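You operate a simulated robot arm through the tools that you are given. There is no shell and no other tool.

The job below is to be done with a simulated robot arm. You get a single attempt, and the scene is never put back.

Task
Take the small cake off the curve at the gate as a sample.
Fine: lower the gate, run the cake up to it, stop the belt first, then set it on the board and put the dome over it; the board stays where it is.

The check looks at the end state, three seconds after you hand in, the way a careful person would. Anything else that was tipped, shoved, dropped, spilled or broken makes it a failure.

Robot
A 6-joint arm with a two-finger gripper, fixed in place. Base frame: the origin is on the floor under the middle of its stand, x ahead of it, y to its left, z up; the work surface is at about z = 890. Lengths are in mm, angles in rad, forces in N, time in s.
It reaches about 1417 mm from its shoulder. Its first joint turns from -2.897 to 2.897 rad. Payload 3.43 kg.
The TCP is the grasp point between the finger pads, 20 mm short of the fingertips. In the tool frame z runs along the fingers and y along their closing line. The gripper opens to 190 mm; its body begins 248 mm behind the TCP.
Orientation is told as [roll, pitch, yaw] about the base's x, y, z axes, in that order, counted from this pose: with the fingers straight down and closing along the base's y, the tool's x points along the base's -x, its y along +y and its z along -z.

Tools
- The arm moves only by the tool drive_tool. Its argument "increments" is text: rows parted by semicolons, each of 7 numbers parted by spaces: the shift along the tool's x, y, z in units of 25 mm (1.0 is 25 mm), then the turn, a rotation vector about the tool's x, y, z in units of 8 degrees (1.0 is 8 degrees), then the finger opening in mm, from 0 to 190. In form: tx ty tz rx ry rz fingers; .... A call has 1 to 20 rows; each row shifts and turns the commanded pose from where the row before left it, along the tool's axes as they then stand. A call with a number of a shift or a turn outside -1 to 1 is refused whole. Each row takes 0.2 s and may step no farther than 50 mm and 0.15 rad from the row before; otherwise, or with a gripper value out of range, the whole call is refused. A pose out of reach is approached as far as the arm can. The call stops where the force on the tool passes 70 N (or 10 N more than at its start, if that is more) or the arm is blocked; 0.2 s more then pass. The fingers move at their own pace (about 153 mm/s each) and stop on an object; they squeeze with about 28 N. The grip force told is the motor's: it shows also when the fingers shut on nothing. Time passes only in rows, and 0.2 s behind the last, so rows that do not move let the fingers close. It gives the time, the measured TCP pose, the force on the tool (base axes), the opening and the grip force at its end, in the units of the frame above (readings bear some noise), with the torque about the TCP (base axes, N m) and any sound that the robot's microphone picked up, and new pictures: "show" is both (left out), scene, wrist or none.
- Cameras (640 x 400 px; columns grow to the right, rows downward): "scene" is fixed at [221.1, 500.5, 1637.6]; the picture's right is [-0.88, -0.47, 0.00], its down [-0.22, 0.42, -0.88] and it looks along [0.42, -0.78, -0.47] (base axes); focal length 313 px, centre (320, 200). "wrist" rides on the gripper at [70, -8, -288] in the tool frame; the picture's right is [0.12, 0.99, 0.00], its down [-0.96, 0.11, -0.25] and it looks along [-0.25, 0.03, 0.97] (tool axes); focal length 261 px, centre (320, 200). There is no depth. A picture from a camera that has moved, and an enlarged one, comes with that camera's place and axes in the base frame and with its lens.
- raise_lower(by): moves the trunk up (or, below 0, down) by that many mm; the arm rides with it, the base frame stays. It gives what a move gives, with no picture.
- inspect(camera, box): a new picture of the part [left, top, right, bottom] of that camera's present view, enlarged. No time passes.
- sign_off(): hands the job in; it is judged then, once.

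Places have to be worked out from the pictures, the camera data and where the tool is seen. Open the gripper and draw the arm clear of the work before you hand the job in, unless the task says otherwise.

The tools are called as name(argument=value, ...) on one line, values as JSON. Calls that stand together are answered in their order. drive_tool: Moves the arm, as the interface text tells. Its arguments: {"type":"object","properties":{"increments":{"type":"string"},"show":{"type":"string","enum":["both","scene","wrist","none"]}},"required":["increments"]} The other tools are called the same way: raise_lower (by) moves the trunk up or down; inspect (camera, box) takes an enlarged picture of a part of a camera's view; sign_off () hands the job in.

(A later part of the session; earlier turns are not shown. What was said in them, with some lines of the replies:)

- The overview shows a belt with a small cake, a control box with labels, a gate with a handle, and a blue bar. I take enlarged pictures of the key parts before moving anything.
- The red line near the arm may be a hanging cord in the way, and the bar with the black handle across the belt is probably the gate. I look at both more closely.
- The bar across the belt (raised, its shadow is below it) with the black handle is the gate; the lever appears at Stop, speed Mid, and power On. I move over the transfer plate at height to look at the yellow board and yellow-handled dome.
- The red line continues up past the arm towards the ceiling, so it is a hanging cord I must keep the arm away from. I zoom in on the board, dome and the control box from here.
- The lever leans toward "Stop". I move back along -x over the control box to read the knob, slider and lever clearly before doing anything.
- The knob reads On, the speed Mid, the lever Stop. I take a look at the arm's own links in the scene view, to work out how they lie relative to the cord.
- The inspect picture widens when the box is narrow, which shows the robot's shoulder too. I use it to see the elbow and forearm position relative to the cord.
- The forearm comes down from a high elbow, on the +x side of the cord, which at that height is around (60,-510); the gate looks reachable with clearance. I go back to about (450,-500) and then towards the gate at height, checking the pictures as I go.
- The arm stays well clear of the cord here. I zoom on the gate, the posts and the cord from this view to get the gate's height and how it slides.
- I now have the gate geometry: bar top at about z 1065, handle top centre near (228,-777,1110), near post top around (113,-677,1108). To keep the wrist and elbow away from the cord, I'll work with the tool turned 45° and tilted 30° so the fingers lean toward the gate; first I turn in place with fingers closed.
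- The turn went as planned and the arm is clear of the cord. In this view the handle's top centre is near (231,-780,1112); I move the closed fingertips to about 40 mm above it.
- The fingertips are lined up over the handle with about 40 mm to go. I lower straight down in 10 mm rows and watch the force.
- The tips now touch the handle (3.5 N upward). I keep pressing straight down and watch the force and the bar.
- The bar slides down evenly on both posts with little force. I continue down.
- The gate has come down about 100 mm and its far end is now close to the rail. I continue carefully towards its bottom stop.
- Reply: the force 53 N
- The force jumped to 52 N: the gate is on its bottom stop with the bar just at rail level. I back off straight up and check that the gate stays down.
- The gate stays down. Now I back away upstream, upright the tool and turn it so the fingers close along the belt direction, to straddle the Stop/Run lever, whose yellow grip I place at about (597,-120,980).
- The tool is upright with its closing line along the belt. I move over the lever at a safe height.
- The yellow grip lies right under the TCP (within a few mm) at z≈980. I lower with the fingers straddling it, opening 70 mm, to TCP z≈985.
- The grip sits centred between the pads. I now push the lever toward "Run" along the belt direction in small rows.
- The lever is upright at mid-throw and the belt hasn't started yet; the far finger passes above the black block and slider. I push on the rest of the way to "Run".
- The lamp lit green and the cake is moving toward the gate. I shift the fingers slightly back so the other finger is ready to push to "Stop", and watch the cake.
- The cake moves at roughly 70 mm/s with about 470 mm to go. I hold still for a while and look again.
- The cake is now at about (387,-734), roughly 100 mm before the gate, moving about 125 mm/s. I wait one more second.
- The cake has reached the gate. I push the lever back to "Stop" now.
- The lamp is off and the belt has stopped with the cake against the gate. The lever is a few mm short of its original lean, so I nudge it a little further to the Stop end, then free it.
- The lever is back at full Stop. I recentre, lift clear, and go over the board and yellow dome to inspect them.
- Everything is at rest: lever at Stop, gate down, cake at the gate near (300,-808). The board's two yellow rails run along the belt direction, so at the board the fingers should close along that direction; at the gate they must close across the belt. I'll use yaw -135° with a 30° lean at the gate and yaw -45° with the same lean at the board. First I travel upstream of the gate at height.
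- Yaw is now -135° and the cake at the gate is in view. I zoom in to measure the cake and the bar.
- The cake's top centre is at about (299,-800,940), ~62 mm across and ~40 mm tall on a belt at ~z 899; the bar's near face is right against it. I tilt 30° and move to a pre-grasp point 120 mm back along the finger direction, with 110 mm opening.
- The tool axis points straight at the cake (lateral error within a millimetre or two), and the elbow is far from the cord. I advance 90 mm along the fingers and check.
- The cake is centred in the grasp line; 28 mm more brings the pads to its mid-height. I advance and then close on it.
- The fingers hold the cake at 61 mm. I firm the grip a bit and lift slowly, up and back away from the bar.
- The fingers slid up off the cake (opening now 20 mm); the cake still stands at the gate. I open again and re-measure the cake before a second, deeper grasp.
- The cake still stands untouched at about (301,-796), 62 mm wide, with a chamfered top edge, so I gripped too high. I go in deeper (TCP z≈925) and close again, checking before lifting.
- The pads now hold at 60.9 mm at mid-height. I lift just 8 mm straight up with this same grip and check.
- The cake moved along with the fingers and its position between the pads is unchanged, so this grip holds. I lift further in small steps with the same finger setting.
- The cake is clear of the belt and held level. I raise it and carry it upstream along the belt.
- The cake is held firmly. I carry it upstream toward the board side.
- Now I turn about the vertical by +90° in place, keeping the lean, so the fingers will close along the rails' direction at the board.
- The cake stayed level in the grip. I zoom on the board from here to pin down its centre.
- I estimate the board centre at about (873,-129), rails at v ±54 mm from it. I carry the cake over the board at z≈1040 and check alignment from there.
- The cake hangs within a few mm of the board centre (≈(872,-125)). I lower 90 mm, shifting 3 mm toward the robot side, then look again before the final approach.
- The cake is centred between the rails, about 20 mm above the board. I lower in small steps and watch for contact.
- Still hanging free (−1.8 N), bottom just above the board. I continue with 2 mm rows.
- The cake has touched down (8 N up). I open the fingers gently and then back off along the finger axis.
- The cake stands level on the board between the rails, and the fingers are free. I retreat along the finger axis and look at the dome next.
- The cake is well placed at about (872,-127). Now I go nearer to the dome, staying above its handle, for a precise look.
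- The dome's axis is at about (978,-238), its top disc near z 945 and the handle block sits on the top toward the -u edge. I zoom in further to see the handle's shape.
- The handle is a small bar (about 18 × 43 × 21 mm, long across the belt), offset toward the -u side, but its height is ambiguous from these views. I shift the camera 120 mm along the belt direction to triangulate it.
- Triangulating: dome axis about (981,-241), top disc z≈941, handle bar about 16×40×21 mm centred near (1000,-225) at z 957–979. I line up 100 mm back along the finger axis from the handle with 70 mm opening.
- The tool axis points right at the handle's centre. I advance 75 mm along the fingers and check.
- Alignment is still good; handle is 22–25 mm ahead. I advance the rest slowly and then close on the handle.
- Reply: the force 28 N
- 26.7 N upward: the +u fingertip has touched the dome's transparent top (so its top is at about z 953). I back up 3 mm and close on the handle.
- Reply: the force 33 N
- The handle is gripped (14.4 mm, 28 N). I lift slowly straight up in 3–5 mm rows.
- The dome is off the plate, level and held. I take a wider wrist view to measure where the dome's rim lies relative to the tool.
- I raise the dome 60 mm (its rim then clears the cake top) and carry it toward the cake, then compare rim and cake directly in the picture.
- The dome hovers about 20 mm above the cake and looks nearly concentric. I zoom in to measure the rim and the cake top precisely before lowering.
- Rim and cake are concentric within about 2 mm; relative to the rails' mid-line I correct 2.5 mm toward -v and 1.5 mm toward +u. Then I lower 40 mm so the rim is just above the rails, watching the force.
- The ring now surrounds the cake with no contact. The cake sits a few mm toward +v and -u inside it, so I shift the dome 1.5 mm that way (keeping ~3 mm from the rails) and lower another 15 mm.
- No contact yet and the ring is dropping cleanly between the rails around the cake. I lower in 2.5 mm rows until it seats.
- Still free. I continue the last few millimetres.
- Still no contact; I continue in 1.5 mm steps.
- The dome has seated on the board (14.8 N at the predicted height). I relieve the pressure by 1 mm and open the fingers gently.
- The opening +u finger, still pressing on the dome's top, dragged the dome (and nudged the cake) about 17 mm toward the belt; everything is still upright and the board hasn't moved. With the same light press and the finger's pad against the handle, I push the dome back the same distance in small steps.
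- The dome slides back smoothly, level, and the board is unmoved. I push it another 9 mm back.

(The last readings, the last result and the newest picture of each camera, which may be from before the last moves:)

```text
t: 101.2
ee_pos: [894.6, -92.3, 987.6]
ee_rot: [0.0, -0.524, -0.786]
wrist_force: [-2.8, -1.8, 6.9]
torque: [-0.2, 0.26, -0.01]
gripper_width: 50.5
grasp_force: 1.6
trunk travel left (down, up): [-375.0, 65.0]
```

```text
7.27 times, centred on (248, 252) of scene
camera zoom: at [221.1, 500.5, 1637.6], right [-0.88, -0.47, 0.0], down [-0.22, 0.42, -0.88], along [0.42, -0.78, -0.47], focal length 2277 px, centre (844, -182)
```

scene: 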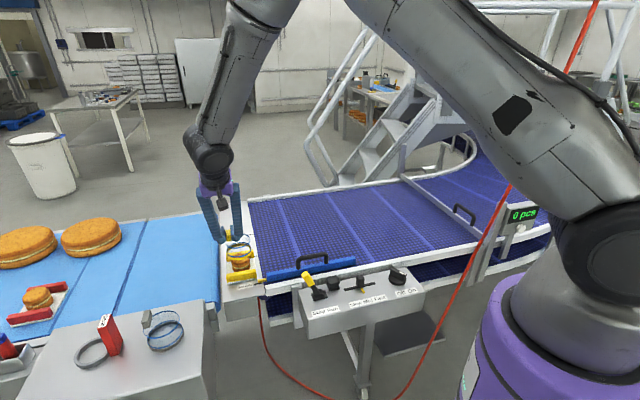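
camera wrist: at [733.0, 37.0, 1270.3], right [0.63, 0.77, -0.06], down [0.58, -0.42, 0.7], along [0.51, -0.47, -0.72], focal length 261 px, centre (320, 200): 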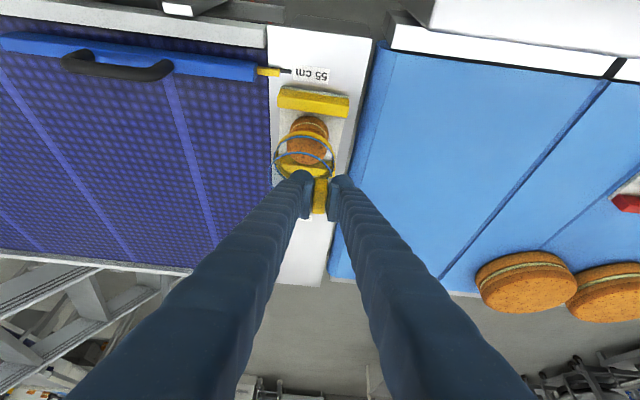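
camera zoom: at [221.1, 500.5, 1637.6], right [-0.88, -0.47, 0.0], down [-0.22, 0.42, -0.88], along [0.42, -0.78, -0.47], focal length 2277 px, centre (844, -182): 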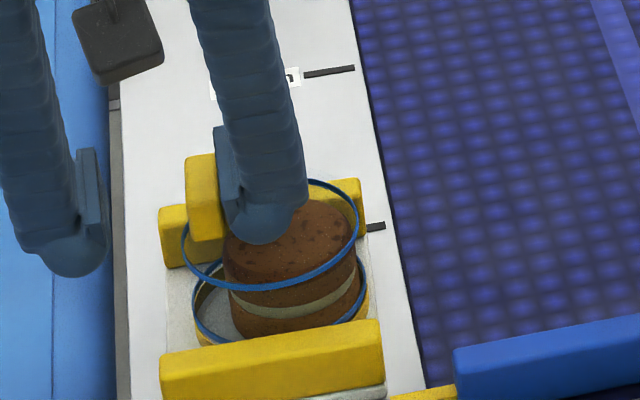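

The dome is back over the board centre (within a few mm) with the cake inside and on the board. Now I raise slowly straight up to unload the fingertip from the dome's top before moving anything sideways.

drive_tool(increments="0 0.06 0 0 0 0 49; -0.02 0 -0.035 0 0 0 49; -0.02 0 -0.035 0 0 0 49; -0.02 0 -0.035 0 0 0 49; -0.02 0 -0.035 0 0 0 49", show="none")

inspect(camera="wrist", box=[256, 110, 376, 200])

inspect(camera="scene", box=[220, 225, 276, 280])

```text
t: 102.4
ee_pos: [895.0, -91.5, 991.0]
ee_rot: [-0.001, -0.524, -0.784]
wrist_force: [-0.7, -0.9, 0.5]
torque: [0.01, 0.01, 0.0]
gripper_width: 49.1
grasp_force: 0.2
trunk travel left (down, up): [-375.0, 65.0]
```

```text
4.44 times, centred on (316, 155) of wrist
camera zoom: at [746.1, 47.9, 1203.9], right [0.63, 0.77, -0.06], down [0.58, -0.42, 0.7], along [0.51, -0.47, -0.72], focal length 1158 px, centre (338, 400)
```

zoom: 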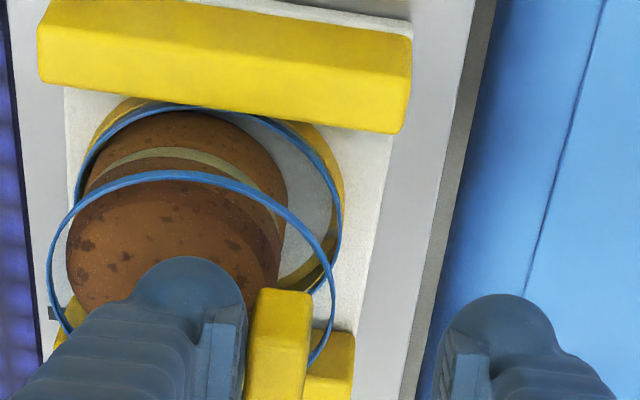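

```text
7.27 times, centred on (248, 252) of scene
camera zoom: at [221.1, 500.5, 1637.6], right [-0.88, -0.47, 0.0], down [-0.22, 0.42, -0.88], along [0.42, -0.78, -0.47], focal length 2277 px, centre (844, -182)
```

zoom: 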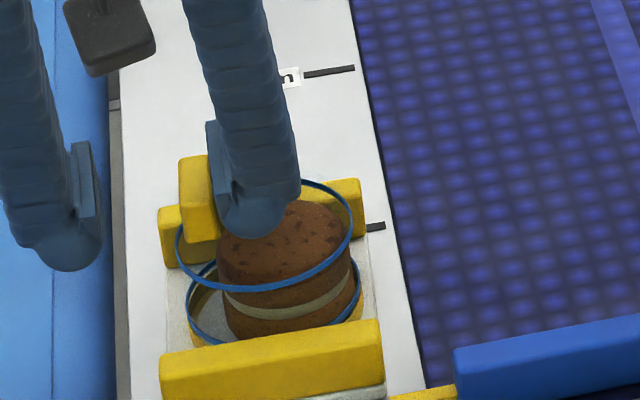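

The force is gone, the dome rests on the board with the cake inside. I rise a little more, centre the open fingers around the handle without touching, and go straight up.

drive_tool(increments="-0.03 0 -0.052 0 0 0 49; -0.03 0 -0.052 0 0 0 49; 0 -0.15 0 0 0 0 55; 0 -0.2 0 0 0 0 60; 0 -0.2 0 0 0 0 64", show="none")

inspect(camera="wrist", box=[256, 110, 376, 200])

inspect(camera="scene", box=[220, 225, 276, 280])

```text
t: 103.6
ee_pos: [886.8, -100.9, 994.8]
ee_rot: [-0.001, -0.526, -0.786]
wrist_force: [0.8, 0.3, -0.1]
torque: [0.04, 0.01, 0.02]
gripper_width: 64.2
grasp_force: 0.0
trunk travel left (down, up): [-375.0, 65.0]
```

```text
4.44 times, centred on (316, 155) of wrist
camera zoom: at [736.6, 38.0, 1207.0], right [0.63, 0.77, -0.06], down [0.58, -0.42, 0.7], along [0.51, -0.47, -0.72], focal length 1158 px, centre (338, 400)
```

zoom: 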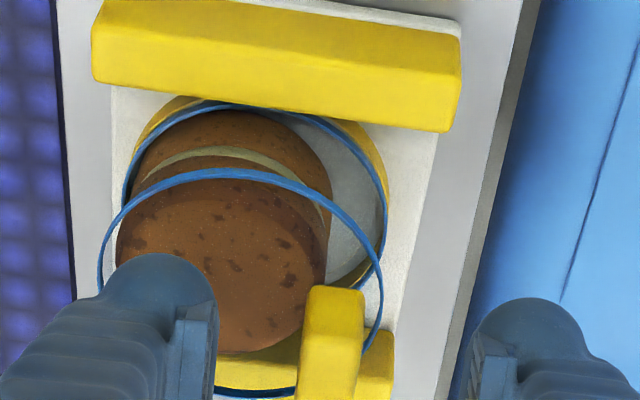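

```text
7.27 times, centred on (248, 252) of scene
camera zoom: at [221.1, 500.5, 1637.6], right [-0.88, -0.47, 0.0], down [-0.22, 0.42, -0.88], along [0.42, -0.78, -0.47], focal length 2277 px, centre (844, -182)
```

zoom: 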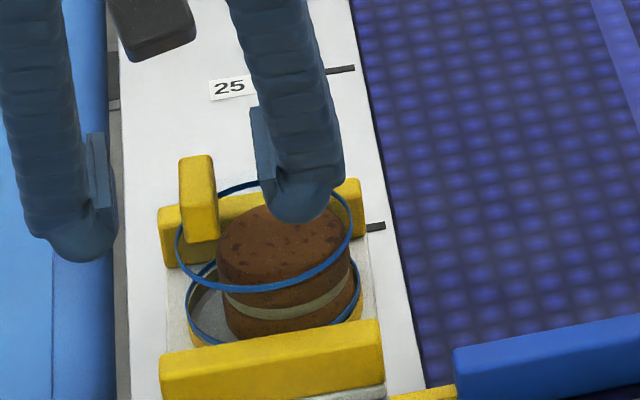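

The dome stands level over the cake and the fingers are clear on both sides of the handle. I go straight up.

drive_tool(increments="-0.15 0 -0.26 0 0 0 64; -0.3 0 -0.519 0 0 0 64; -0.3 0 -0.519 0 0 0 64; -0.4 0 -0.692 0 0 0 64; -0.4 0 -0.692 0 0 0 64; -0.4 0 -0.692 0 0 0 64; -0.4 0 -0.692 0 0 0 64; -0.4 0 -0.692 0 0 0 64", show="both")

inspect(camera="wrist", box=[240, 60, 400, 180])

inspect(camera="scene", box=[220, 220, 284, 290])

```text
t: 105.4
ee_pos: [885.7, -101.0, 1133.0]
ee_rot: [0.0, -0.527, -0.787]
wrist_force: [-0.2, -0.4, 0.2]
torque: [0.01, -0.01, 0.01]
gripper_width: 63.9
grasp_force: 0.0
trunk travel left (down, up): [-375.0, 65.0]
camera wrist: at [736.4, 38.4, 1345.2], right [0.63, 0.77, -0.06], down [0.58, -0.42, 0.7], along [0.51, -0.47, -0.72], focal length 261 px, centre (320, 200)
```

scene: 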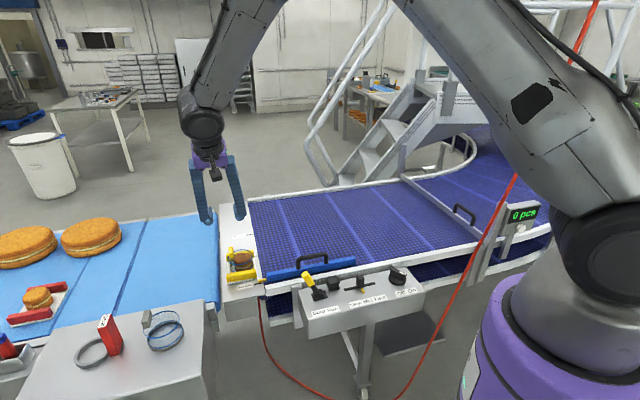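
wrist: 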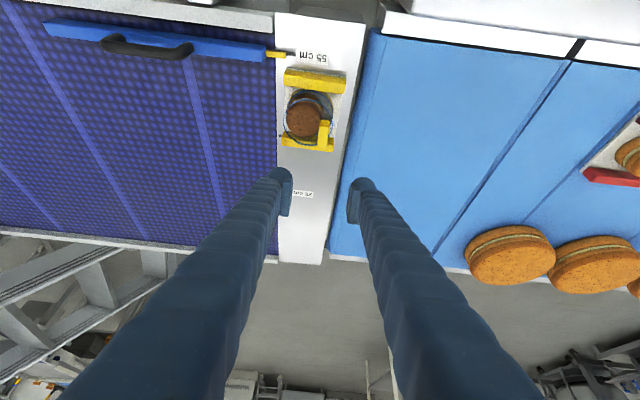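

```text
3.33 times, centred on (320, 120) of wrist
camera zoom: at [736.4, 38.4, 1345.2], right [0.63, 0.77, -0.06], down [0.58, -0.42, 0.7], along [0.51, -0.47, -0.72], focal length 869 px, centre (320, 467)
```

zoom: 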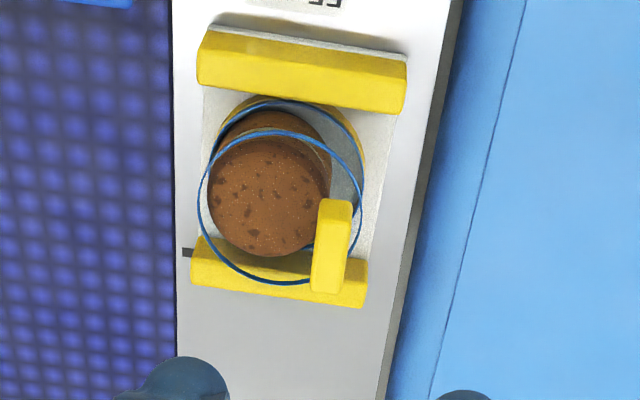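

```text
5.71 times, centred on (252, 255) of scene
camera zoom: at [221.1, 500.5, 1637.6], right [-0.88, -0.47, 0.0], down [-0.22, 0.42, -0.88], along [0.42, -0.78, -0.47], focal length 1789 px, centre (709, -114)
```

zoom: 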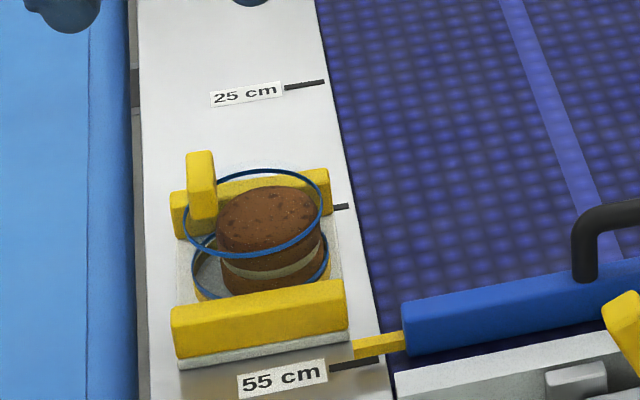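

The dome sits level over the cake on the board, the board's edges are at the same pixels as before (unmoved), the gate is down and the lever at Stop. I open the gripper and draw the arm clear.

drive_tool(increments="0 0 -0.9 0 0 0 100; 0 0 -0.9 0 0 0 130; 0 0 -0.9 0 0 0 160; 0 0 -0.9 0 0 0 190; 0 0 -0.9 0 0 0 190; 0 0 -0.9 0 0 0 190; 0 0 -0.9 0 0 0 190; 0 0 0 0 0.94 0 190; 0 0 0 0 0.94 0 190; 0 0 0 0 0.94 0 190; 0 0 0 0 0.94 0 190; 0.6 -0.6 0 0 0 0 190; 0.6 -0.6 0 0 0 0 190; 0.6 -0.6 0 0 0 0 190; 0.6 -0.6 0 0 0 0 190; 0.6 -0.6 0 0 0 0 190; 0.6 -0.6 0 0 0 0 190; 0.6 -0.6 0 0 0 0 190; 0.6 -0.6 0 0 0 0 190; 0 0 0 0 0 0 190", show="both")

inspect(camera="scene", box=[215, 215, 295, 295])

inspect(camera="scene", box=[260, 150, 580, 330])

inspect(camera="scene", box=[0, 200, 240, 350])

```text
t: 109.6
ee_pos: [660.8, -42.8, 1267.1]
ee_rot: [-0.001, 0.001, -0.788]
wrist_force: [0.7, -0.5, 0.0]
torque: [-0.01, 0.02, -0.02]
gripper_width: 189.9
grasp_force: 0.0
trunk travel left (down, up): [-375.0, 65.0]
camera wrist: at [606.6, 0.0, 1554.1], right [0.62, 0.79, 0.0], down [0.76, -0.6, 0.25], along [0.19, -0.15, -0.97], focal length 261 px, centre (320, 200)
```

scene: 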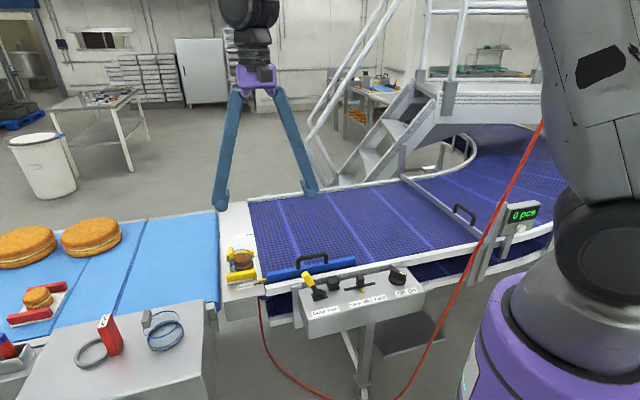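
wrist: 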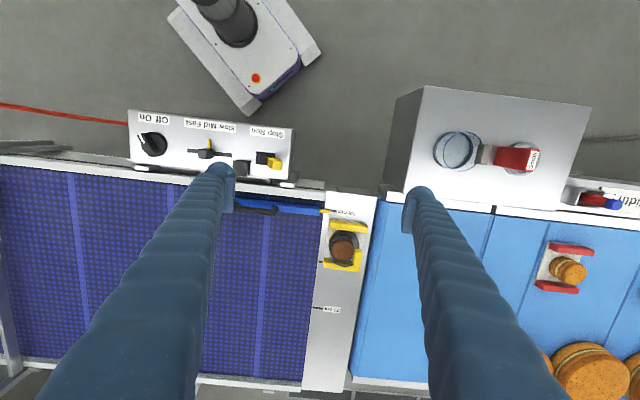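

```text
5.00 times, centred on (255, 255) of scene
camera zoom: at [221.1, 500.5, 1637.6], right [-0.88, -0.47, 0.0], down [-0.22, 0.42, -0.88], along [0.42, -0.78, -0.47], focal length 1566 px, centre (645, -75)
```

zoom: 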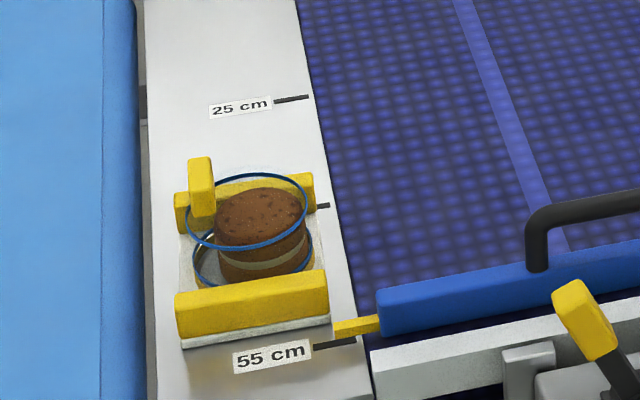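

```text
2.00 times, centred on (420, 240) of scene
camera zoom: at [221.1, 500.5, 1637.6], right [-0.88, -0.47, 0.0], down [-0.22, 0.42, -0.88], along [0.42, -0.78, -0.47], focal length 626 px, centre (120, 120)
```

zoom: 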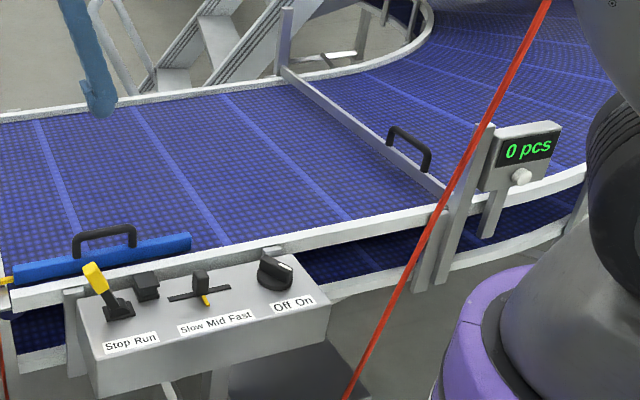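

```text
2.67 times, centred on (120, 275) of scene
camera zoom: at [221.1, 500.5, 1637.6], right [-0.88, -0.47, 0.0], down [-0.22, 0.42, -0.88], along [0.42, -0.78, -0.47], focal length 835 px, centre (853, 0)
```

zoom: 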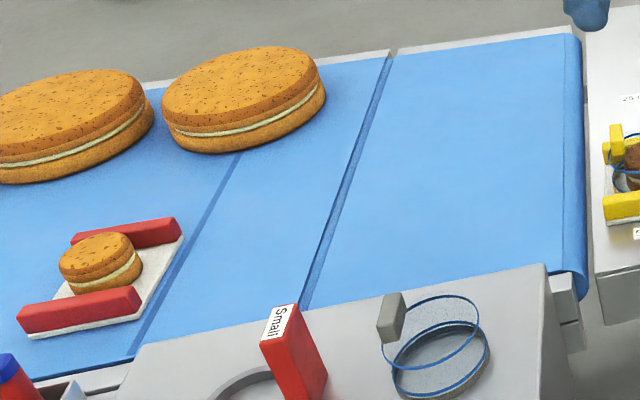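

All is as it should be: the gate is down, the belt is stopped, the cake stands on the unmoved yellow board under its dome, and nothing else has shifted. The gripper is open and the arm is clear, so I hand the job in.

sign_off()

```text
The job is handed in.
```

The small cake is on the yellow board under its dome. I've handed the job in, and the result of the check hasn't come back yet.

- **Gate and belt:** I lowered the gate and ran the belt until the cake reached it. Then I set the lever back to Stop before picking the cake up. The gate is still down.
- **Cake:** My first grip was too high and the fingers slid off as I lifted. The cake stayed standing on the belt, and a lower grip held.
- **Dome:** When I let go of the dome, a finger dragged it about 17 mm toward the belt and the cake about 12 mm with it. I pushed the dome back over the middle of the board. It sits flat between the rails, and the cake rests a few millimetres off-centre inside it, toward the belt.
- **Board and everything else:** In the last pictures the board was where it started. I saw nothing else tipped or shifted. The gripper is open and the arm is clear.
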